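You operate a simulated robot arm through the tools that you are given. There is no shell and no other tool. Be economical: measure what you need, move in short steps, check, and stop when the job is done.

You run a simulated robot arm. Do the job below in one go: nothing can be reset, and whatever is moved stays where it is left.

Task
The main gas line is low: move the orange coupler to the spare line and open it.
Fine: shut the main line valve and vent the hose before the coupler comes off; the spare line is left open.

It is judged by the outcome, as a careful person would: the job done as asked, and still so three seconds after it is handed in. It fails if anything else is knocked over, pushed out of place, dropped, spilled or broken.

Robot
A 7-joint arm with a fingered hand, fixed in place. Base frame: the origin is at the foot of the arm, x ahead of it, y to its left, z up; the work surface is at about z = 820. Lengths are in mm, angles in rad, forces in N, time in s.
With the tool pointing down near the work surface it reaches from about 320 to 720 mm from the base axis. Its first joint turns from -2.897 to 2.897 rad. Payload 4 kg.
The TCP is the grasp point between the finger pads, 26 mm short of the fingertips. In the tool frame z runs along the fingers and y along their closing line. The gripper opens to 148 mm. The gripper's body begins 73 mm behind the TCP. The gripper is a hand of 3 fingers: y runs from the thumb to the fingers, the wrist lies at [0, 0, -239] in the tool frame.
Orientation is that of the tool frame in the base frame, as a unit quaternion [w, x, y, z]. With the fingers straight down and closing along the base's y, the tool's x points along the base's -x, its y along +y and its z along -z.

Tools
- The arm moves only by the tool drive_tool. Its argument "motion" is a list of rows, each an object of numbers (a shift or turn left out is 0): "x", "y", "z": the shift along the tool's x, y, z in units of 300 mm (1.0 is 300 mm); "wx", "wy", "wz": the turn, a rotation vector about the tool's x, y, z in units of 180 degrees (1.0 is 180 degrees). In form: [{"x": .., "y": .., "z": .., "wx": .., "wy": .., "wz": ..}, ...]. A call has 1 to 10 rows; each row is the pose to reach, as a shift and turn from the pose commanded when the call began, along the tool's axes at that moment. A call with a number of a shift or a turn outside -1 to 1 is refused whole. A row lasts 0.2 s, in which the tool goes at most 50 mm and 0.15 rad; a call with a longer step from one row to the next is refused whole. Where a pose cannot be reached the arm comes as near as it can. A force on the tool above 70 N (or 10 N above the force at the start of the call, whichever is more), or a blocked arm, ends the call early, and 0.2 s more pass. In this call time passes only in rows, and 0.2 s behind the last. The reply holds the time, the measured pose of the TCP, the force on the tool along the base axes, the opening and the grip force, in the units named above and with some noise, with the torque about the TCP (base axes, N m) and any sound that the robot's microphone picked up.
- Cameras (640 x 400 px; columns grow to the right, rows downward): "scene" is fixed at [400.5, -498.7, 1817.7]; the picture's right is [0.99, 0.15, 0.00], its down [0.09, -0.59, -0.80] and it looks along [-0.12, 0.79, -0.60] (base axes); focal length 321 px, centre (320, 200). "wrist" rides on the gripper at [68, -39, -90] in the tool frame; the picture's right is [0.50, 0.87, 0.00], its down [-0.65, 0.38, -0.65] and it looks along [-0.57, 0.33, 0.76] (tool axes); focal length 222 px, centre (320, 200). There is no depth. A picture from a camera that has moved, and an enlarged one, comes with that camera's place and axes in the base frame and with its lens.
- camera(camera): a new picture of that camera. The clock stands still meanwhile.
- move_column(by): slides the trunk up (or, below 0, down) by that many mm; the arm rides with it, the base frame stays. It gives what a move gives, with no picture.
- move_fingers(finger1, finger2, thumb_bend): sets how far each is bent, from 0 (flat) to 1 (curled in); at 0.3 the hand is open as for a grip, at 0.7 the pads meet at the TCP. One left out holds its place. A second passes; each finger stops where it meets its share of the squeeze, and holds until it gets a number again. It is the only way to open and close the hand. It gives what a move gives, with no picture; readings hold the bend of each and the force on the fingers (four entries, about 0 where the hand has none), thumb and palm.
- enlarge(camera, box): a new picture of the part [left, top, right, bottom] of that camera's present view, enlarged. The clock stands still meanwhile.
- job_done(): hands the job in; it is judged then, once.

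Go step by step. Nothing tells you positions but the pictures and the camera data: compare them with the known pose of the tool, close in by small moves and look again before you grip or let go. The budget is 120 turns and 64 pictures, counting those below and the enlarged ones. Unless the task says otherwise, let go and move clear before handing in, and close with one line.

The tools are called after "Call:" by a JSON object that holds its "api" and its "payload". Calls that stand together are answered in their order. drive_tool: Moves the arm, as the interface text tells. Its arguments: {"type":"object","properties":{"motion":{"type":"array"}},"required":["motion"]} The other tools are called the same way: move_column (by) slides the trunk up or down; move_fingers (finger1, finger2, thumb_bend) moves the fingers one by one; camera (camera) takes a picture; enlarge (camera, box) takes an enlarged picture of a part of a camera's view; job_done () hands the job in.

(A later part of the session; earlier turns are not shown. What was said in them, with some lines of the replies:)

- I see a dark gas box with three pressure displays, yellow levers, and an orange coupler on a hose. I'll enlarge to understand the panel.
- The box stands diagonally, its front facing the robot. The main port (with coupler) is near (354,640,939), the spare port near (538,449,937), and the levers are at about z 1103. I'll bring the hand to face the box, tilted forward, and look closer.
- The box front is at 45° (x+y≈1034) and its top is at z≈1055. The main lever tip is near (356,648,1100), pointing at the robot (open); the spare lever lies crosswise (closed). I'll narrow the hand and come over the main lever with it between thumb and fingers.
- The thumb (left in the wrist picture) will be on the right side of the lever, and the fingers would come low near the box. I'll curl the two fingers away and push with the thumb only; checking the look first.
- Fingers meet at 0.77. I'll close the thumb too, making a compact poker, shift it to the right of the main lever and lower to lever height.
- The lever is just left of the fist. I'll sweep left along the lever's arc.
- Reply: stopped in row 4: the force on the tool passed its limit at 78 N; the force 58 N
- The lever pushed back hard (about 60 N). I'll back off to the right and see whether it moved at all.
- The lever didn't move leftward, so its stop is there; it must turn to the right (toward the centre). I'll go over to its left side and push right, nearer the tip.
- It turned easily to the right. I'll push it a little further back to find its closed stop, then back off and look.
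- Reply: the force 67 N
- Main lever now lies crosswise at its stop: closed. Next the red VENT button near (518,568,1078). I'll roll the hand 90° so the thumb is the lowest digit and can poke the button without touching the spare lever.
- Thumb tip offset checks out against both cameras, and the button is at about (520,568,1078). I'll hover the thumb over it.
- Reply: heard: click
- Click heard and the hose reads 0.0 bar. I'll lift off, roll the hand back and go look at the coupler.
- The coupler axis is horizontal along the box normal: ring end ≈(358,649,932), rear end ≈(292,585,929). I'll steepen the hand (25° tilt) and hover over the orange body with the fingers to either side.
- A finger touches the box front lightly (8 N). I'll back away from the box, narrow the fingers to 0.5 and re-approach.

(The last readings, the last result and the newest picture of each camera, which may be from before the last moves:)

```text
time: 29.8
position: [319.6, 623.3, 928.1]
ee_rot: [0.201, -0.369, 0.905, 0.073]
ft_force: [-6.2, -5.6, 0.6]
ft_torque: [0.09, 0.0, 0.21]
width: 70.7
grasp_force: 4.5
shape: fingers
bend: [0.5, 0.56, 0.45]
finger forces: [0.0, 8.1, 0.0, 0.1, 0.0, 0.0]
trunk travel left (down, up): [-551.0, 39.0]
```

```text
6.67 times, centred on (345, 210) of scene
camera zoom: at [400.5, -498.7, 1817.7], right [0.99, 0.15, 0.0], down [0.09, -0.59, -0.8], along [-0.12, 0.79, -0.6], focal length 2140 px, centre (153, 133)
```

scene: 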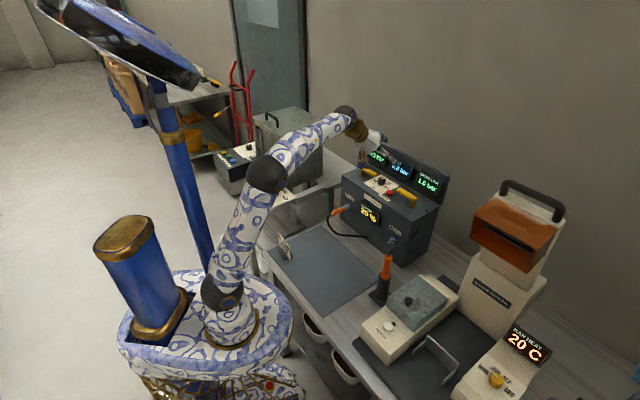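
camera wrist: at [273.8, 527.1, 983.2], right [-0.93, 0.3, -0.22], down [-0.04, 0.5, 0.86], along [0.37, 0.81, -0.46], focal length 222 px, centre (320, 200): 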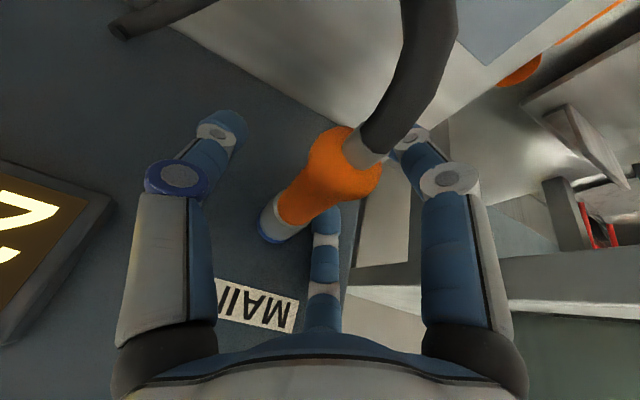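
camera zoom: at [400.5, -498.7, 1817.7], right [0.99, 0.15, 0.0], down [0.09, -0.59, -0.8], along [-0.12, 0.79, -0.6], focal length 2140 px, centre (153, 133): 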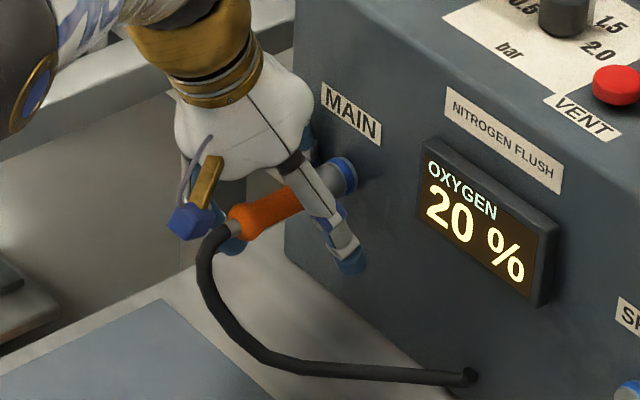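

The coupler sits between thumb and fingers; one finger just touches the box. I'll back off 12 mm and close.

Call:
{"api": "drive_tool", "payload": {"motion": [{"x": 0.036, "z": -0.017}]}}

Call:
{"api": "move_fingers", "payload": {"finger1": 0.9, "finger2": 0.9, "thumb_bend": 0.9}}

Call:
{"api": "camera", "payload": {"camera": "wrist"}}

Call:
{"api": "enlarge", "payload": {"camera": "scene", "box": [310, 180, 380, 240]}}

```text
time: 30.1
position: [311.1, 615.4, 929.5]
ee_rot: [0.2, -0.369, 0.905, 0.074]
ft_force: [-0.2, -0.4, 0.4]
ft_torque: [0.01, -0.02, 0.0]
width: 71.0
grasp_force: 0.0
shape: fingers
bend: [0.5, 0.5, 0.45]
finger forces: [0.0, 0.0, 0.0, 0.0, 0.0, 0.0]
trunk travel left (down, up): [-551.0, 39.0]
```

```text
time: 31.1
position: [311.9, 614.4, 926.5]
ee_rot: [0.2, -0.367, 0.905, 0.072]
ft_force: [12.2, -8.2, -13.3]
ft_torque: [0.18, 0.14, 0.08]
width: 0.1
grasp_force: 15.7
shape: fingers
bend: [0.82, 0.81, 0.75]
finger forces: [0.1, 0.0, 0.0, 0.0, 32.7, 0.0]
trunk travel left (down, up): [-551.0, 39.0]
```

```text
24 pictures are left
camera wrist: at [267.3, 518.4, 982.2], right [-0.93, 0.3, -0.22], down [-0.04, 0.51, 0.86], along [0.37, 0.81, -0.46], focal length 222 px, centre (320, 200)
```

wrist: 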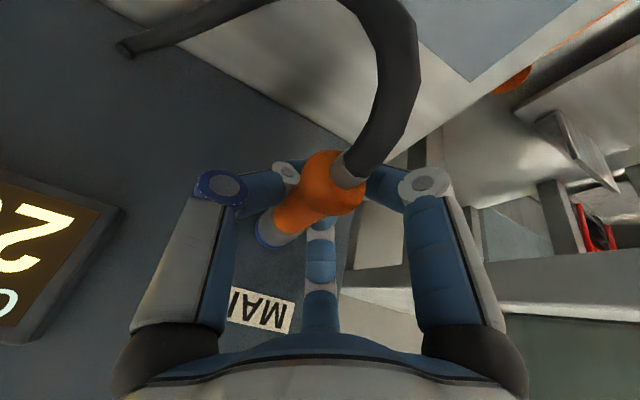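

```text
6.67 times, centred on (345, 210) of scene
camera zoom: at [400.5, -498.7, 1817.7], right [0.99, 0.15, 0.0], down [0.09, -0.59, -0.8], along [-0.12, 0.79, -0.6], focal length 2140 px, centre (153, 133)
```

zoom: 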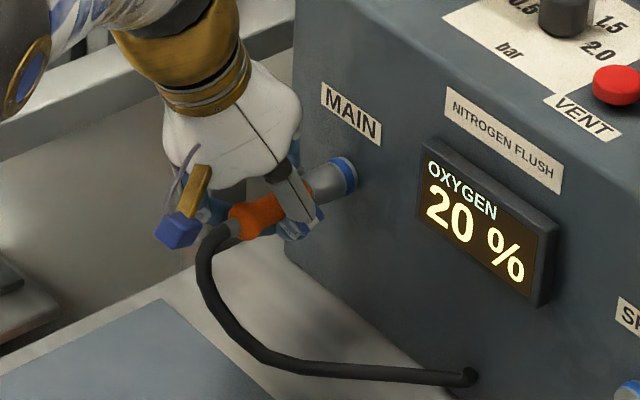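

The digits closed beneath the coupler, so it sits about 12 mm higher than I took it (z≈940) and slightly right. I'll open, raise 14 mm, shift right 6 mm and close again.

Call:
{"api": "move_fingers", "payload": {"finger1": 0.5, "finger2": 0.5, "thumb_bend": 0.45}}

Call:
{"api": "drive_tool", "payload": {"motion": [{"x": -0.021, "y": -0.02, "z": -0.047}]}}

Call:
{"api": "move_fingers", "payload": {"finger1": 0.9, "finger2": 0.9, "thumb_bend": 0.9}}

Call:
{"api": "enlarge", "payload": {"camera": "wrist", "box": [180, 80, 480, 280]}}

```text
time: 32.1
position: [310.1, 615.1, 928.1]
ee_rot: [0.201, -0.37, 0.904, 0.074]
ft_force: [0.0, 0.4, 0.3]
ft_torque: [0.01, -0.01, -0.01]
width: 69.7
grasp_force: 0.2
shape: fingers
bend: [0.5, 0.5, 0.45]
finger forces: [0.1, 0.0, 0.1, 0.0, 0.1, 0.0]
trunk travel left (down, up): [-551.0, 39.0]
```

```text
time: 32.5
position: [314.0, 613.0, 945.1]
ee_rot: [0.2, -0.368, 0.905, 0.074]
ft_force: [-0.2, 0.1, 0.4]
ft_torque: [-0.01, -0.01, 0.03]
width: 70.1
grasp_force: 0.0
shape: fingers
bend: [0.5, 0.5, 0.45]
finger forces: [0.0, 0.7, 0.1, 0.0, 0.0, 0.0]
trunk travel left (down, up): [-551.0, 39.0]
```

```text
time: 33.5
position: [315.9, 613.4, 942.3]
ee_rot: [0.199, -0.369, 0.905, 0.073]
ft_force: [4.3, -4.0, -20.2]
ft_torque: [-0.01, 0.19, -0.02]
width: 7.2
grasp_force: 22.6
shape: fingers
bend: [0.72, 0.72, 0.63]
finger forces: [9.7, 9.5, 0.1, 0.0, 26.1, 0.0]
trunk travel left (down, up): [-551.0, 39.0]
```

```text
2.00 times, centred on (330, 180) of wrist
camera zoom: at [270.9, 516.7, 998.4], right [-0.93, 0.3, -0.22], down [-0.04, 0.51, 0.86], along [0.37, 0.81, -0.46], focal length 444 px, centre (300, 240)
```

zoom: 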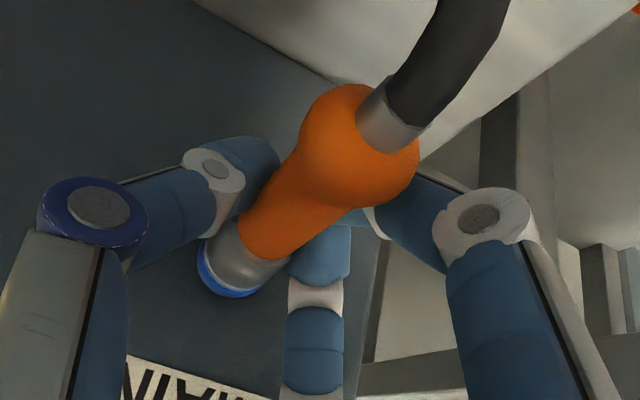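

All three digits touch but still below centre (net 20 N downward). One more correction: open a little, up 9 mm, right 3 mm, close.

Call:
{"api": "move_fingers", "payload": {"finger1": 0.55, "finger2": 0.55, "thumb_bend": 0.48}}

Call:
{"api": "drive_tool", "payload": {"motion": [{"x": -0.0125, "y": -0.01, "z": -0.027}]}}

Call:
{"api": "move_fingers", "payload": {"finger1": 1.0, "finger2": 1.0, "thumb_bend": 1.0}}

Call:
{"api": "enlarge", "payload": {"camera": "wrist", "box": [180, 80, 480, 280]}}

```text
time: 34.5
position: [313.9, 612.7, 944.3]
ee_rot: [0.201, -0.368, 0.905, 0.073]
ft_force: [-0.1, 0.0, 1.0]
ft_torque: [0.02, -0.01, -0.02]
width: 57.0
grasp_force: 0.0
shape: fingers
bend: [0.55, 0.55, 0.48]
finger forces: [0.0, 0.0, 0.0, 0.0, 0.1, 0.0]
trunk travel left (down, up): [-551.0, 39.0]
```

```text
time: 35.0
position: [316.4, 611.1, 955.2]
ee_rot: [0.201, -0.369, 0.904, 0.074]
ft_force: [0.7, 0.9, 0.9]
ft_torque: [-0.01, 0.0, -0.02]
width: 57.2
grasp_force: 0.2
shape: fingers
bend: [0.55, 0.55, 0.48]
finger forces: [0.1, 0.1, 0.1, 0.0, 0.1, 0.0]
trunk travel left (down, up): [-551.0, 39.0]
```

```text
time: 36.0
position: [316.1, 611.2, 954.2]
ee_rot: [0.201, -0.368, 0.905, 0.073]
ft_force: [1.6, -2.1, -8.6]
ft_torque: [-0.01, 0.09, -0.03]
width: 16.8
grasp_force: 17.6
shape: fingers
bend: [0.65, 0.73, 0.62]
finger forces: [7.8, 10.0, 0.0, 0.1, 16.2, 0.0]
trunk travel left (down, up): [-551.0, 39.0]
```

```text
2.00 times, centred on (330, 180) of wrist
camera zoom: at [272.1, 515.0, 1010.2], right [-0.93, 0.3, -0.22], down [-0.04, 0.51, 0.86], along [0.37, 0.81, -0.46], focal length 444 px, centre (300, 240)
```

zoom: 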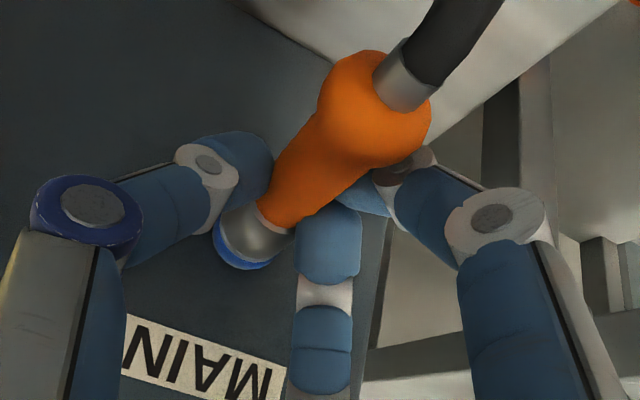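

A balanced grip around the orange waist (width 17). Now a straight pull away from the box along the port axis.

Call:
{"api": "drive_tool", "payload": {"motion": [{"x": 0.0303, "z": -0.0139}, {"x": 0.0606, "z": -0.0278}, {"x": 0.0909, "z": -0.0417}]}}

Call:
{"api": "enlarge", "payload": {"camera": "scene", "box": [310, 180, 380, 240]}}

```text
time: 36.8
position: [292.9, 592.3, 954.9]
ee_rot: [0.201, -0.368, 0.905, 0.074]
ft_force: [0.6, 0.4, -0.4]
ft_torque: [0.0, -0.01, 0.02]
width: 15.9
grasp_force: 22.0
shape: fingers
bend: [0.65, 0.73, 0.62]
finger forces: [8.8, 13.2, 0.0, 0.0, 20.5, 0.1]
trunk travel left (down, up): [-551.0, 39.0]
```

```text
6.67 times, centred on (345, 210) of scene
camera zoom: at [400.5, -498.7, 1817.7], right [0.99, 0.15, 0.0], down [0.09, -0.59, -0.8], along [-0.12, 0.79, -0.6], focal length 2140 px, centre (153, 133)
```

zoom: 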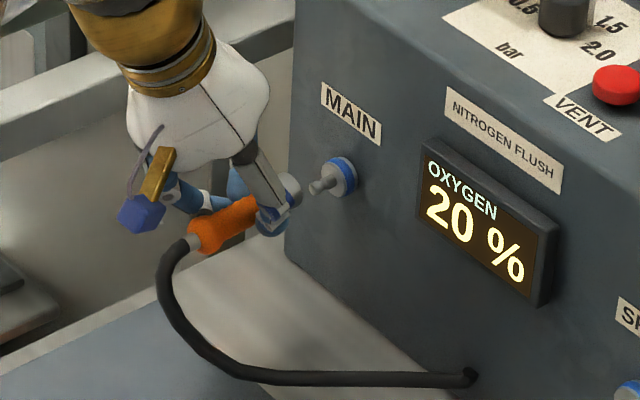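

The coupler came off cleanly. I'll back out another 25 mm and carry it most of the way right toward the spare port, then look.

Call:
{"api": "drive_tool", "payload": {"motion": [{"x": 0.0757, "z": -0.0348}, {"x": 0.075, "y": -0.11, "z": -0.032}, {"x": 0.0748, "y": -0.22, "z": -0.03}, {"x": 0.0746, "y": -0.33, "z": -0.028}, {"x": 0.0744, "y": -0.44, "z": -0.026}, {"x": 0.0742, "y": -0.55, "z": -0.024}, {"x": 0.074, "y": -0.66, "z": -0.0217}]}}

Call:
{"api": "camera", "payload": {"camera": "scene"}}

```text
time: 38.4
position: [413.7, 432.4, 955.7]
ee_rot: [0.201, -0.368, 0.905, 0.074]
ft_force: [0.1, -0.3, -0.9]
ft_torque: [0.03, -0.02, 0.0]
width: 15.7
grasp_force: 21.0
shape: fingers
bend: [0.64, 0.73, 0.62]
finger forces: [8.6, 13.5, 0.0, 0.0, 20.4, 0.1]
trunk travel left (down, up): [-551.0, 39.0]
```

```text
19 pictures are left
```

scene: 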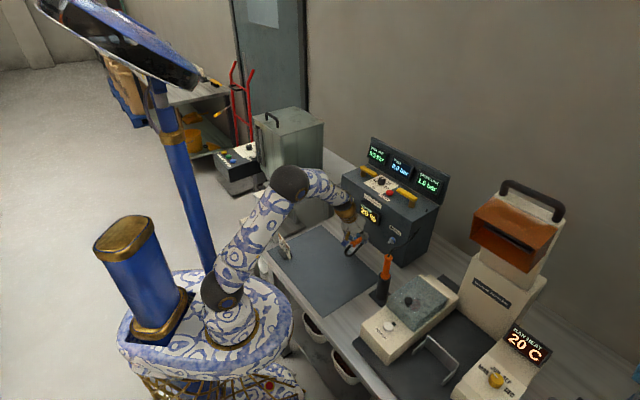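

Call:
{"api": "drive_tool", "payload": {"motion": [{"x": -0.017, "y": -0.08, "z": 0.011}, {"x": -0.034, "y": -0.159, "z": 0.022}, {"x": -0.051, "y": -0.239, "z": 0.033}]}}

Call:
{"api": "enlarge", "payload": {"camera": "scene", "box": [350, 190, 430, 260]}}

Call:
{"api": "enlarge", "payload": {"camera": "wrist", "box": [180, 80, 480, 280]}}

```text
time: 39.1
position: [478.1, 393.4, 952.0]
ee_rot: [0.201, -0.369, 0.904, 0.074]
ft_force: [-0.6, 0.3, -1.9]
ft_torque: [-0.03, 0.02, 0.01]
width: 15.5
grasp_force: 21.4
shape: fingers
bend: [0.64, 0.73, 0.62]
finger forces: [8.7, 13.5, 0.0, 0.1, 20.4, 0.1]
trunk travel left (down, up): [-551.0, 39.0]
```

```text
5.71 times, centred on (390, 225) of scene
camera zoom: at [400.5, -498.7, 1817.7], right [0.99, 0.15, 0.0], down [0.09, -0.59, -0.8], along [-0.12, 0.79, -0.6], focal length 1834 px, centre (-80, 57)
```

zoom: 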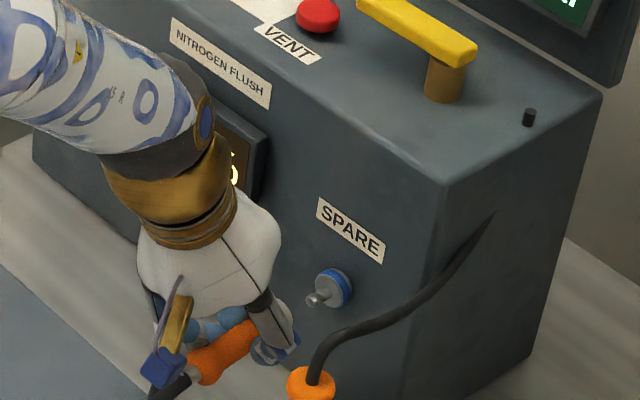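

```text
2.00 times, centred on (330, 180) of wrist
camera zoom: at [433.3, 295.8, 1007.6], right [-0.93, 0.3, -0.22], down [-0.04, 0.5, 0.86], along [0.37, 0.81, -0.46], focal length 444 px, centre (300, 240)
```

zoom: 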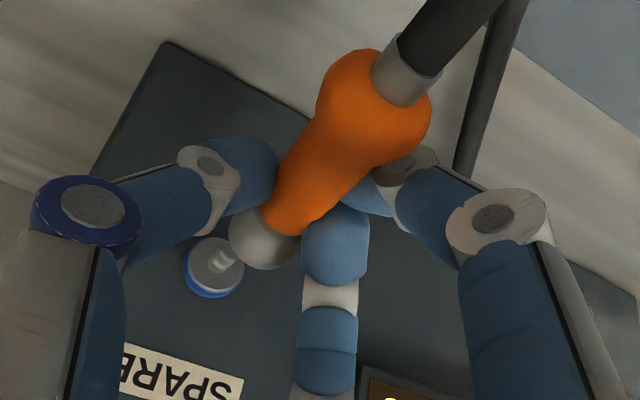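

The disc appears at (213,270) in the wrist zoom versus my prediction of (215,273) for perfect alignment, so within ~1 mm. I'll advance 22 mm and check.

Call:
{"api": "drive_tool", "payload": {"motion": [{"x": -0.0303, "z": 0.0139}, {"x": -0.0606, "z": 0.0278}, {"x": -0.0667, "z": 0.0306}]}}

Call:
{"api": "enlarge", "payload": {"camera": "scene", "box": [370, 210, 420, 250]}}

Call:
{"api": "enlarge", "payload": {"camera": "wrist", "box": [230, 130, 350, 230]}}

```text
time: 40.0
position: [492.9, 410.3, 951.6]
ee_rot: [0.2, -0.368, 0.905, 0.073]
ft_force: [-0.4, -0.8, -1.2]
ft_torque: [0.02, -0.01, 0.02]
width: 15.8
grasp_force: 21.4
shape: fingers
bend: [0.64, 0.73, 0.62]
finger forces: [8.6, 13.5, 0.0, 0.1, 20.3, 0.1]
trunk travel left (down, up): [-551.0, 39.0]
```

```text
10.00 times, centred on (395, 230) of scene
camera zoom: at [400.5, -498.7, 1817.7], right [0.99, 0.15, 0.0], down [0.09, -0.59, -0.8], along [-0.12, 0.79, -0.6], focal length 3209 px, centre (-430, -100)
```

zoom: 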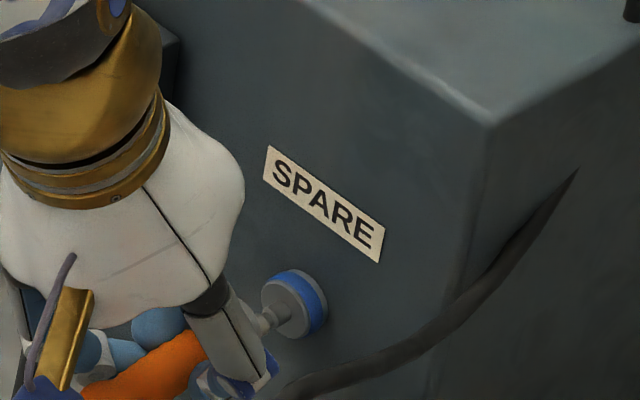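

```text
4.00 times, centred on (290, 180) of wrist
camera zoom: at [448.4, 312.4, 1007.9], right [-0.93, 0.3, -0.22], down [-0.04, 0.51, 0.86], along [0.37, 0.81, -0.46], focal length 888 px, centre (440, 280)
```

zoom: 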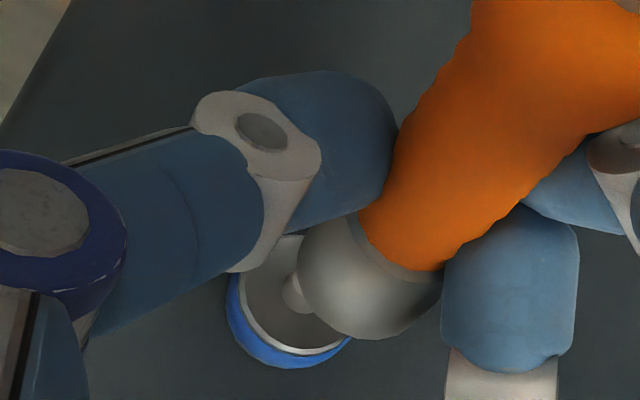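

Alignment looks close; the disc seems ~1.5–2 mm further right than the coupler axis. I'll shift 1.5 mm right and push on gently.

Call:
{"api": "drive_tool", "payload": {"motion": [{"y": -0.005}, {"x": -0.0152, "y": -0.005, "z": 0.007}, {"x": -0.0303, "y": -0.005, "z": 0.0139}]}}

Call:
{"api": "enlarge", "payload": {"camera": "wrist", "box": [230, 130, 350, 230]}}

```text
time: 40.8
position: [502.6, 414.1, 952.6]
ee_rot: [0.201, -0.368, 0.905, 0.074]
ft_force: [0.8, -2.0, -1.6]
ft_torque: [-0.04, 0.02, -0.07]
width: 15.8
grasp_force: 21.5
shape: fingers
bend: [0.65, 0.73, 0.62]
finger forces: [8.7, 12.6, 0.0, 0.0, 21.6, 0.1]
trunk travel left (down, up): [-551.0, 39.0]
```

```text
4.00 times, centred on (290, 180) of wrist
camera zoom: at [457.8, 317.9, 1008.0], right [-0.93, 0.3, -0.22], down [-0.04, 0.5, 0.86], along [0.37, 0.81, -0.46], focal length 888 px, centre (440, 280)
```

zoom: 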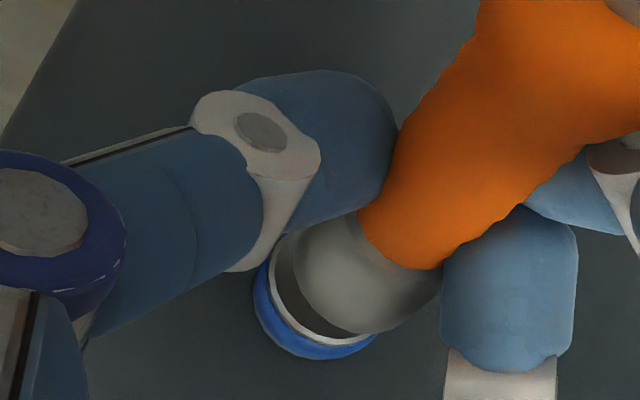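

The nipple is entering with little force. Pushing on home.

Call:
{"api": "drive_tool", "payload": {"motion": [{"x": -0.0152, "z": 0.007}, {"x": -0.0303, "z": 0.0139}, {"x": -0.0424, "z": 0.0195}]}}

Call:
{"api": "enlarge", "payload": {"camera": "wrist", "box": [180, 80, 480, 280]}}

```text
time: 41.5
position: [509.4, 421.6, 951.9]
ee_rot: [0.198, -0.369, 0.905, 0.073]
ft_force: [-17.8, -20.5, -6.0]
ft_torque: [-0.36, 0.37, -0.27]
width: 16.0
grasp_force: 23.0
shape: fingers
bend: [0.64, 0.73, 0.62]
finger forces: [9.0, 13.6, 0.1, 0.0, 23.3, 0.0]
trunk travel left (down, up): [-551.0, 39.0]
```

```text
2.00 times, centred on (330, 180) of wrist
camera zoom: at [464.8, 324.9, 1008.3], right [-0.93, 0.3, -0.22], down [-0.04, 0.51, 0.86], along [0.37, 0.81, -0.46], focal length 444 px, centre (300, 240)
```

zoom: 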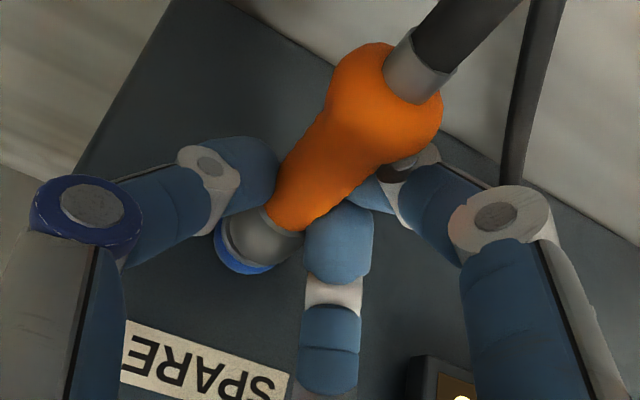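

About 27 N of axial resistance and it looks nearly seated. A few mm more to make sure it latches.

Call:
{"api": "drive_tool", "payload": {"motion": [{"x": -0.0091, "z": 0.0042}, {"x": -0.0182, "z": 0.0083}]}}

Call:
{"api": "enlarge", "payload": {"camera": "wrist", "box": [180, 80, 480, 280]}}

```text
time: 42.1
position: [511.8, 422.4, 952.9]
ee_rot: [0.197, -0.369, 0.906, 0.071]
ft_force: [-33.2, -40.0, -6.5]
ft_torque: [-0.61, 0.69, -0.71]
width: 15.8
grasp_force: 33.7
shape: fingers
bend: [0.63, 0.74, 0.61]
finger forces: [9.3, 15.2, 0.1, 0.0, 42.6, 0.1]
trunk travel left (down, up): [-551.0, 39.0]
```

```text
2.00 times, centred on (330, 180) of wrist
camera zoom: at [466.8, 326.7, 1008.5], right [-0.93, 0.3, -0.22], down [-0.04, 0.51, 0.86], along [0.37, 0.8, -0.46], focal length 444 px, centre (300, 240)
```

zoom: 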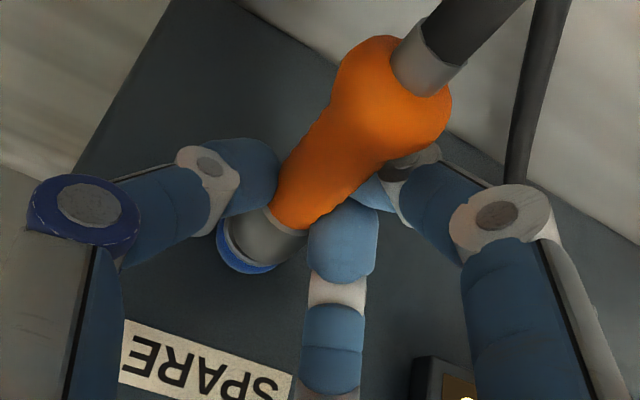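

Call:
{"api": "enlarge", "payload": {"camera": "scene", "box": [370, 210, 420, 250]}}

```text
10.00 times, centred on (395, 230) of scene
camera zoom: at [400.5, -498.7, 1817.7], right [0.99, 0.15, 0.0], down [0.09, -0.59, -0.8], along [-0.12, 0.79, -0.6], focal length 3209 px, centre (-430, -100)
```

zoom: 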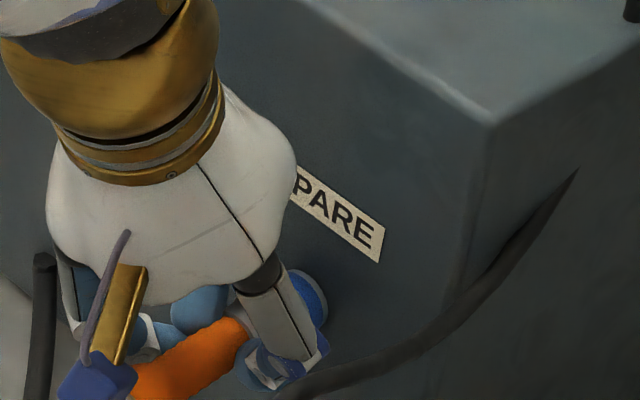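

The coupler stopped advancing and only slid in the grip, so it is against its stop. I'll ease the push, open the hand and look.

Call:
{"api": "drive_tool", "payload": {"motion": [{"x": 0.0121, "z": -0.0056}]}}

Call:
{"api": "move_fingers", "payload": {"finger1": 0.5, "finger2": 0.5, "thumb_bend": 0.45}}

Call:
{"api": "enlarge", "payload": {"camera": "wrist", "box": [180, 80, 480, 280]}}

```text
time: 42.5
position: [511.0, 422.4, 953.2]
ee_rot: [0.2, -0.368, 0.905, 0.072]
ft_force: [-21.9, -30.0, -12.4]
ft_torque: [-0.48, 0.5, -0.56]
width: 16.3
grasp_force: 29.0
shape: fingers
bend: [0.63, 0.74, 0.61]
finger forces: [9.8, 12.3, 0.0, 0.0, 35.5, 0.1]
trunk travel left (down, up): [-551.0, 39.0]
```

```text
time: 43.5
position: [512.1, 425.8, 952.8]
ee_rot: [0.202, -0.368, 0.904, 0.074]
ft_force: [-2.4, -3.1, 1.3]
ft_torque: [0.0, -0.02, 0.06]
width: 70.1
grasp_force: 2.6
shape: fingers
bend: [0.5, 0.54, 0.45]
finger forces: [0.0, 4.9, 0.0, 0.0, 0.0, 0.0]
trunk travel left (down, up): [-551.0, 39.0]
```

```text
2.00 times, centred on (330, 180) of wrist
camera zoom: at [467.6, 329.4, 1008.5], right [-0.93, 0.3, -0.22], down [-0.04, 0.5, 0.86], along [0.37, 0.81, -0.45], focal length 444 px, centre (300, 240)
```

zoom: 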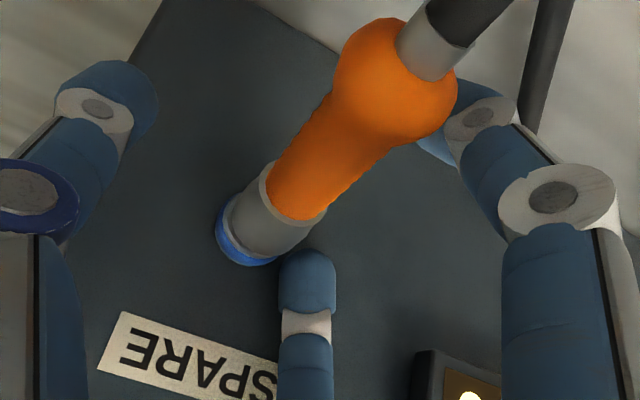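

The coupler sits on the spare port by itself, looking just as it did on main. I'll open wider, and rise clear vertically.

Call:
{"api": "move_fingers", "payload": {"finger1": 0.4, "thumb_bend": 0.4}}

Call:
{"api": "drive_tool", "payload": {"motion": [{"x": 0.03, "z": -0.0139}, {"x": -0.0187, "z": -0.12}, {"x": -0.0674, "z": -0.226}, {"x": -0.1161, "z": -0.332}, {"x": -0.1648, "z": -0.438}, {"x": -0.06, "z": -0.54}, {"x": 0.04, "z": -0.65}]}}

Call:
{"api": "enlarge", "payload": {"camera": "scene", "box": [330, 140, 450, 270]}}

```text
time: 44.5
position: [513.9, 425.5, 952.8]
ee_rot: [0.201, -0.369, 0.905, 0.074]
ft_force: [-3.5, -3.1, 1.6]
ft_torque: [0.06, 0.02, 0.1]
width: 94.5
grasp_force: 3.2
shape: fingers
bend: [0.4, 0.54, 0.4]
finger forces: [0.0, 5.1, 0.0, 0.1, 0.0, 0.0]
trunk travel left (down, up): [-551.0, 39.0]
```

```text
time: 46.1
position: [441.9, 364.4, 1122.2]
ee_rot: [0.201, -0.369, 0.905, 0.072]
ft_force: [0.2, 0.1, -0.9]
ft_torque: [-0.04, 0.0, 0.0]
width: 94.9
grasp_force: 0.1
shape: fingers
bend: [0.4, 0.5, 0.4]
finger forces: [0.0, 0.0, 0.0, 0.0, 0.1, 0.0]
trunk travel left (down, up): [-551.0, 39.0]
```

```text
3.08 times, centred on (390, 205) of scene
camera zoom: at [400.5, -498.7, 1817.7], right [0.99, 0.15, 0.0], down [0.09, -0.59, -0.8], along [-0.12, 0.79, -0.6], focal length 988 px, centre (105, 185)
```

zoom: 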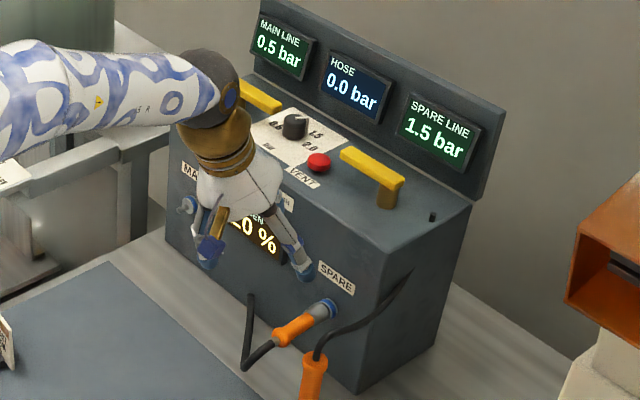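

The coupler is on the spare port and holds. Next the spare lever (pivot ≈(596,494), tip ≈(548,557), z≈1098): it must be swung toward the robot, so I'll use one finger as a hook behind its tip with the others curled.

Call:
{"api": "move_fingers", "payload": {"finger1": 1.0, "finger2": 0.45, "thumb_bend": 0.9}}

Call:
{"api": "drive_tool", "payload": {"motion": [{"x": -0.115, "y": 0.012, "z": 0.0}, {"x": -0.23, "y": 0.023, "z": 0.03}, {"x": -0.344, "y": 0.035, "z": 0.07}, {"x": -0.459, "y": 0.046, "z": 0.115}, {"x": -0.574, "y": 0.058, "z": 0.16}]}}

Call:
{"api": "camera", "payload": {"camera": "wrist"}}

Call:
{"api": "enlarge", "payload": {"camera": "scene", "box": [350, 130, 450, 220]}}

```text
time: 47.1
position: [442.6, 365.0, 1122.9]
ee_rot: [0.201, -0.368, 0.905, 0.073]
ft_force: [0.3, -0.5, 0.1]
ft_torque: [0.01, 0.02, 0.01]
width: 0.1
grasp_force: 0.1
shape: fingers
bend: [0.86, 0.45, 0.84]
finger forces: [0.0, 0.0, 0.0, 0.0, 0.1, 0.0]
trunk travel left (down, up): [-551.0, 39.0]
```

```text
time: 48.4
position: [559.5, 500.3, 1150.2]
ee_rot: [0.199, -0.37, 0.905, 0.072]
ft_force: [-0.2, 0.4, 0.5]
ft_torque: [-0.01, -0.01, 0.01]
width: 0.0
grasp_force: 0.1
shape: fingers
bend: [0.87, 0.45, 0.84]
finger forces: [0.0, 0.0, 0.0, 0.0, 0.1, 0.0]
trunk travel left (down, up): [-551.0, 39.0]
```

```text
8 pictures are left
camera wrist: at [514.5, 403.7, 1206.2], right [-0.93, 0.3, -0.22], down [-0.04, 0.51, 0.86], along [0.37, 0.81, -0.46], focal length 222 px, centre (320, 200)
```

wrist: 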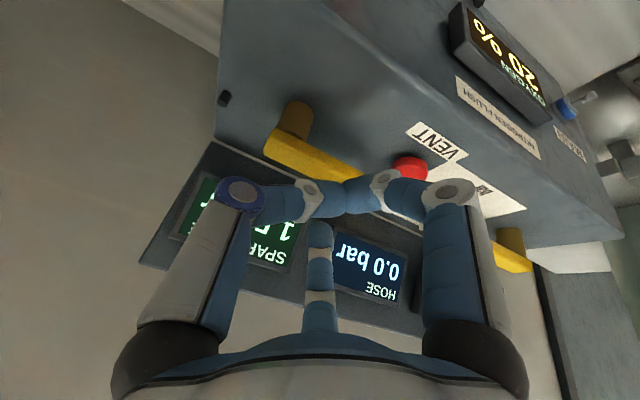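

```text
4.44 times, centred on (400, 175) of scene
camera zoom: at [400.5, -498.7, 1817.7], right [0.99, 0.15, 0.0], down [0.09, -0.59, -0.8], along [-0.12, 0.79, -0.6], focal length 1426 px, centre (-36, 311)
```

zoom: 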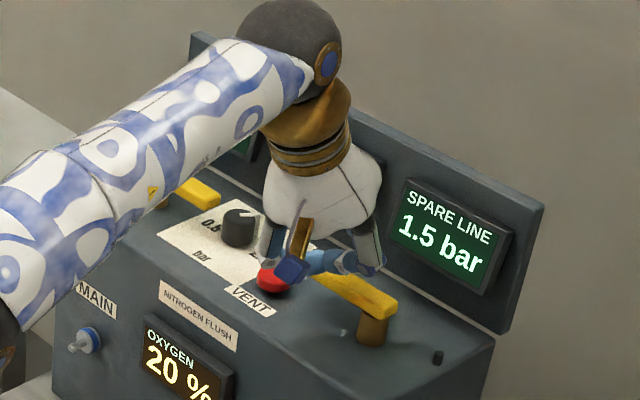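

The hook finger's tip is about 19 mm behind the lever bar and ~25 mm in from its tip end. I'll nudge 5 mm forward and lower it behind the lever.

Call:
{"api": "drive_tool", "payload": {"motion": [{"x": -0.015, "z": 0.007}, {"x": 0.012, "z": 0.067}, {"x": 0.04, "z": 0.128}, {"x": 0.068, "z": 0.189}]}}

Call:
{"api": "enlarge", "payload": {"camera": "scene", "box": [365, 150, 435, 220]}}

```text
time: 49.4
position: [563.8, 500.6, 1092.8]
ee_rot: [0.201, -0.369, 0.905, 0.074]
ft_force: [0.0, 1.6, 0.3]
ft_torque: [0.07, -0.03, 0.02]
width: 0.2
grasp_force: 0.0
shape: fingers
bend: [0.87, 0.45, 0.84]
finger forces: [0.1, 0.5, 0.0, 0.0, 0.0, 0.1]
trunk travel left (down, up): [-551.0, 39.0]
```

```text
5.71 times, centred on (400, 185) of scene
camera zoom: at [400.5, -498.7, 1817.7], right [0.99, 0.15, 0.0], down [0.09, -0.59, -0.8], along [-0.12, 0.79, -0.6], focal length 1834 px, centre (-137, 286)
```

zoom: 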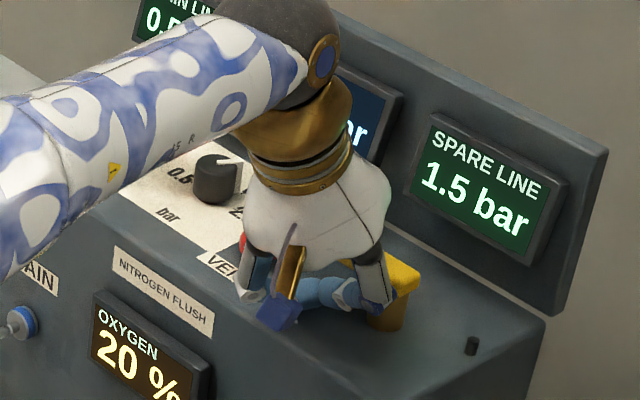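

No collision. Now pulling the lever tip toward the robot.

Call:
{"api": "drive_tool", "payload": {"motion": [{"x": 0.0303, "z": -0.0139}, {"x": 0.0606, "y": -0.003, "z": -0.0278}, {"x": 0.0909, "y": -0.014, "z": -0.0417}, {"x": 0.121, "y": -0.028, "z": -0.0556}, {"x": 0.145, "y": -0.045, "z": -0.0667}]}}

Call:
{"api": "camera", "payload": {"camera": "wrist"}}

```text
time: 50.5
position: [538.9, 459.5, 1092.8]
ee_rot: [0.201, -0.369, 0.904, 0.074]
ft_force: [1.2, 0.6, 0.8]
ft_torque: [-0.01, -0.03, -0.02]
width: 0.0
grasp_force: 0.7
shape: fingers
bend: [0.87, 0.43, 0.84]
finger forces: [0.0, 1.8, 0.1, 0.0, 0.1, 0.0]
trunk travel left (down, up): [-551.0, 39.0]
```

```text
5 pictures are left
camera wrist: at [494.3, 362.8, 1148.5], right [-0.93, 0.3, -0.22], down [-0.04, 0.51, 0.86], along [0.37, 0.81, -0.46], focal length 222 px, centre (320, 200)
```

wrist: 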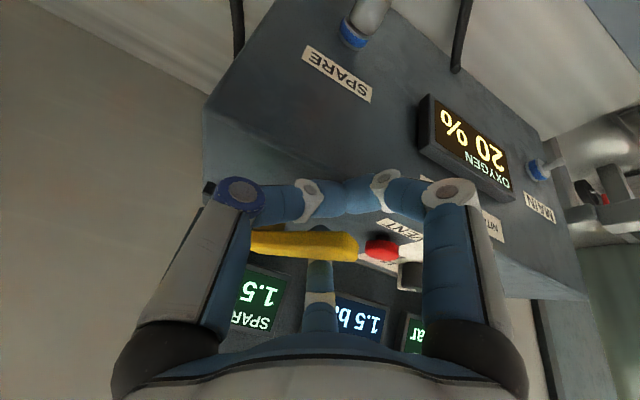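

The lever is about half-way and the hose already reads 1.5 bar. I'll continue the arc to the full-open stop.

Call:
{"api": "drive_tool", "payload": {"motion": [{"x": 0.0213, "y": -0.0239, "z": -0.0094}, {"x": 0.0405, "y": -0.05, "z": -0.0177}, {"x": 0.0511, "y": -0.0809, "z": -0.022}, {"x": 0.0574, "y": -0.1116, "z": -0.0244}, {"x": 0.0574, "y": -0.1304, "z": -0.024}, {"x": 0.053, "y": -0.149, "z": -0.0217}]}}

Call:
{"api": "camera", "payload": {"camera": "wrist"}}

```text
time: 52.0
position: [555.6, 418.0, 1092.0]
ee_rot: [0.201, -0.37, 0.904, 0.072]
ft_force: [-13.5, 21.7, -5.4]
ft_torque: [-0.87, -0.27, 0.95]
width: 0.0
grasp_force: 11.4
shape: fingers
bend: [0.87, 0.37, 0.84]
finger forces: [0.0, 22.8, 0.1, 0.0, 0.0, 0.0]
trunk travel left (down, up): [-551.0, 39.0]
```

```text
4 pictures are left
camera wrist: at [511.2, 322.0, 1148.3], right [-0.93, 0.3, -0.22], down [-0.04, 0.51, 0.86], along [0.37, 0.81, -0.46], focal length 222 px, centre (320, 200)
```

wrist: 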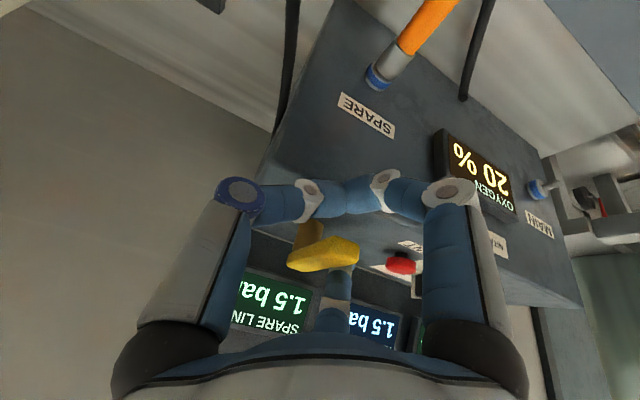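

The lever is at its stop pointing to the robot (open, 25 N), hose at 1.5 bar. I'll disengage to the left, rise and retreat.

Call:
{"api": "drive_tool", "payload": {"motion": [{"y": 0.045}, {"x": -0.0487, "y": 0.045, "z": -0.106}, {"x": -0.0974, "y": 0.045, "z": -0.212}, {"x": -0.146, "y": 0.045, "z": -0.318}, {"x": -0.06, "y": 0.045, "z": -0.42}, {"x": 0.03, "y": 0.045, "z": -0.53}, {"x": 0.12, "y": 0.045, "z": -0.64}, {"x": 0.22, "y": 0.045, "z": -0.75}]}}

Call:
{"api": "enlarge", "payload": {"camera": "scene", "box": [330, 130, 450, 270]}}

```text
time: 53.8
position: [433.9, 320.4, 1269.6]
ee_rot: [0.201, -0.37, 0.904, 0.074]
ft_force: [0.4, -0.9, -0.8]
ft_torque: [0.03, -0.05, -0.01]
width: 0.0
grasp_force: 0.0
shape: fingers
bend: [0.87, 0.45, 0.84]
finger forces: [0.0, 0.0, 0.0, 0.1, 0.0, 0.0]
trunk travel left (down, up): [-551.0, 39.0]
```

```text
2.86 times, centred on (390, 200) of scene
camera zoom: at [400.5, -498.7, 1817.7], right [0.99, 0.15, 0.0], down [0.09, -0.59, -0.8], along [-0.12, 0.79, -0.6], focal length 917 px, centre (120, 200)
```

zoom: 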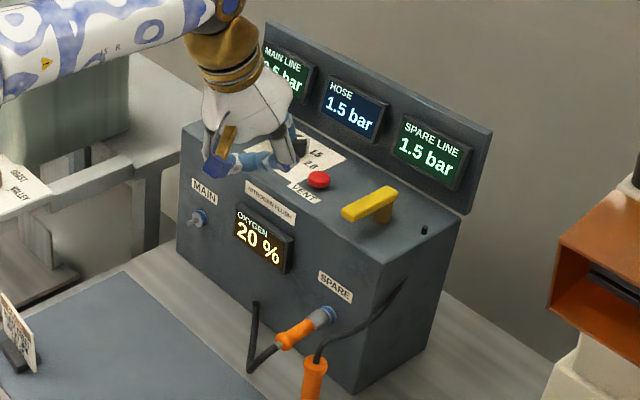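

Spare lever is open, the hose reads 1.5 bar, the coupler is seated on SPARE, and the hand is clear. Handing in.

Call:
{"api": "job_done", "payload": {}}

```text
The job is handed in.
```

I closed the main line valve, vented the hose to 0.0 bar, moved the orange coupler to the spare line and opened it. The spare line is left open and the hose reads 1.5 bar.
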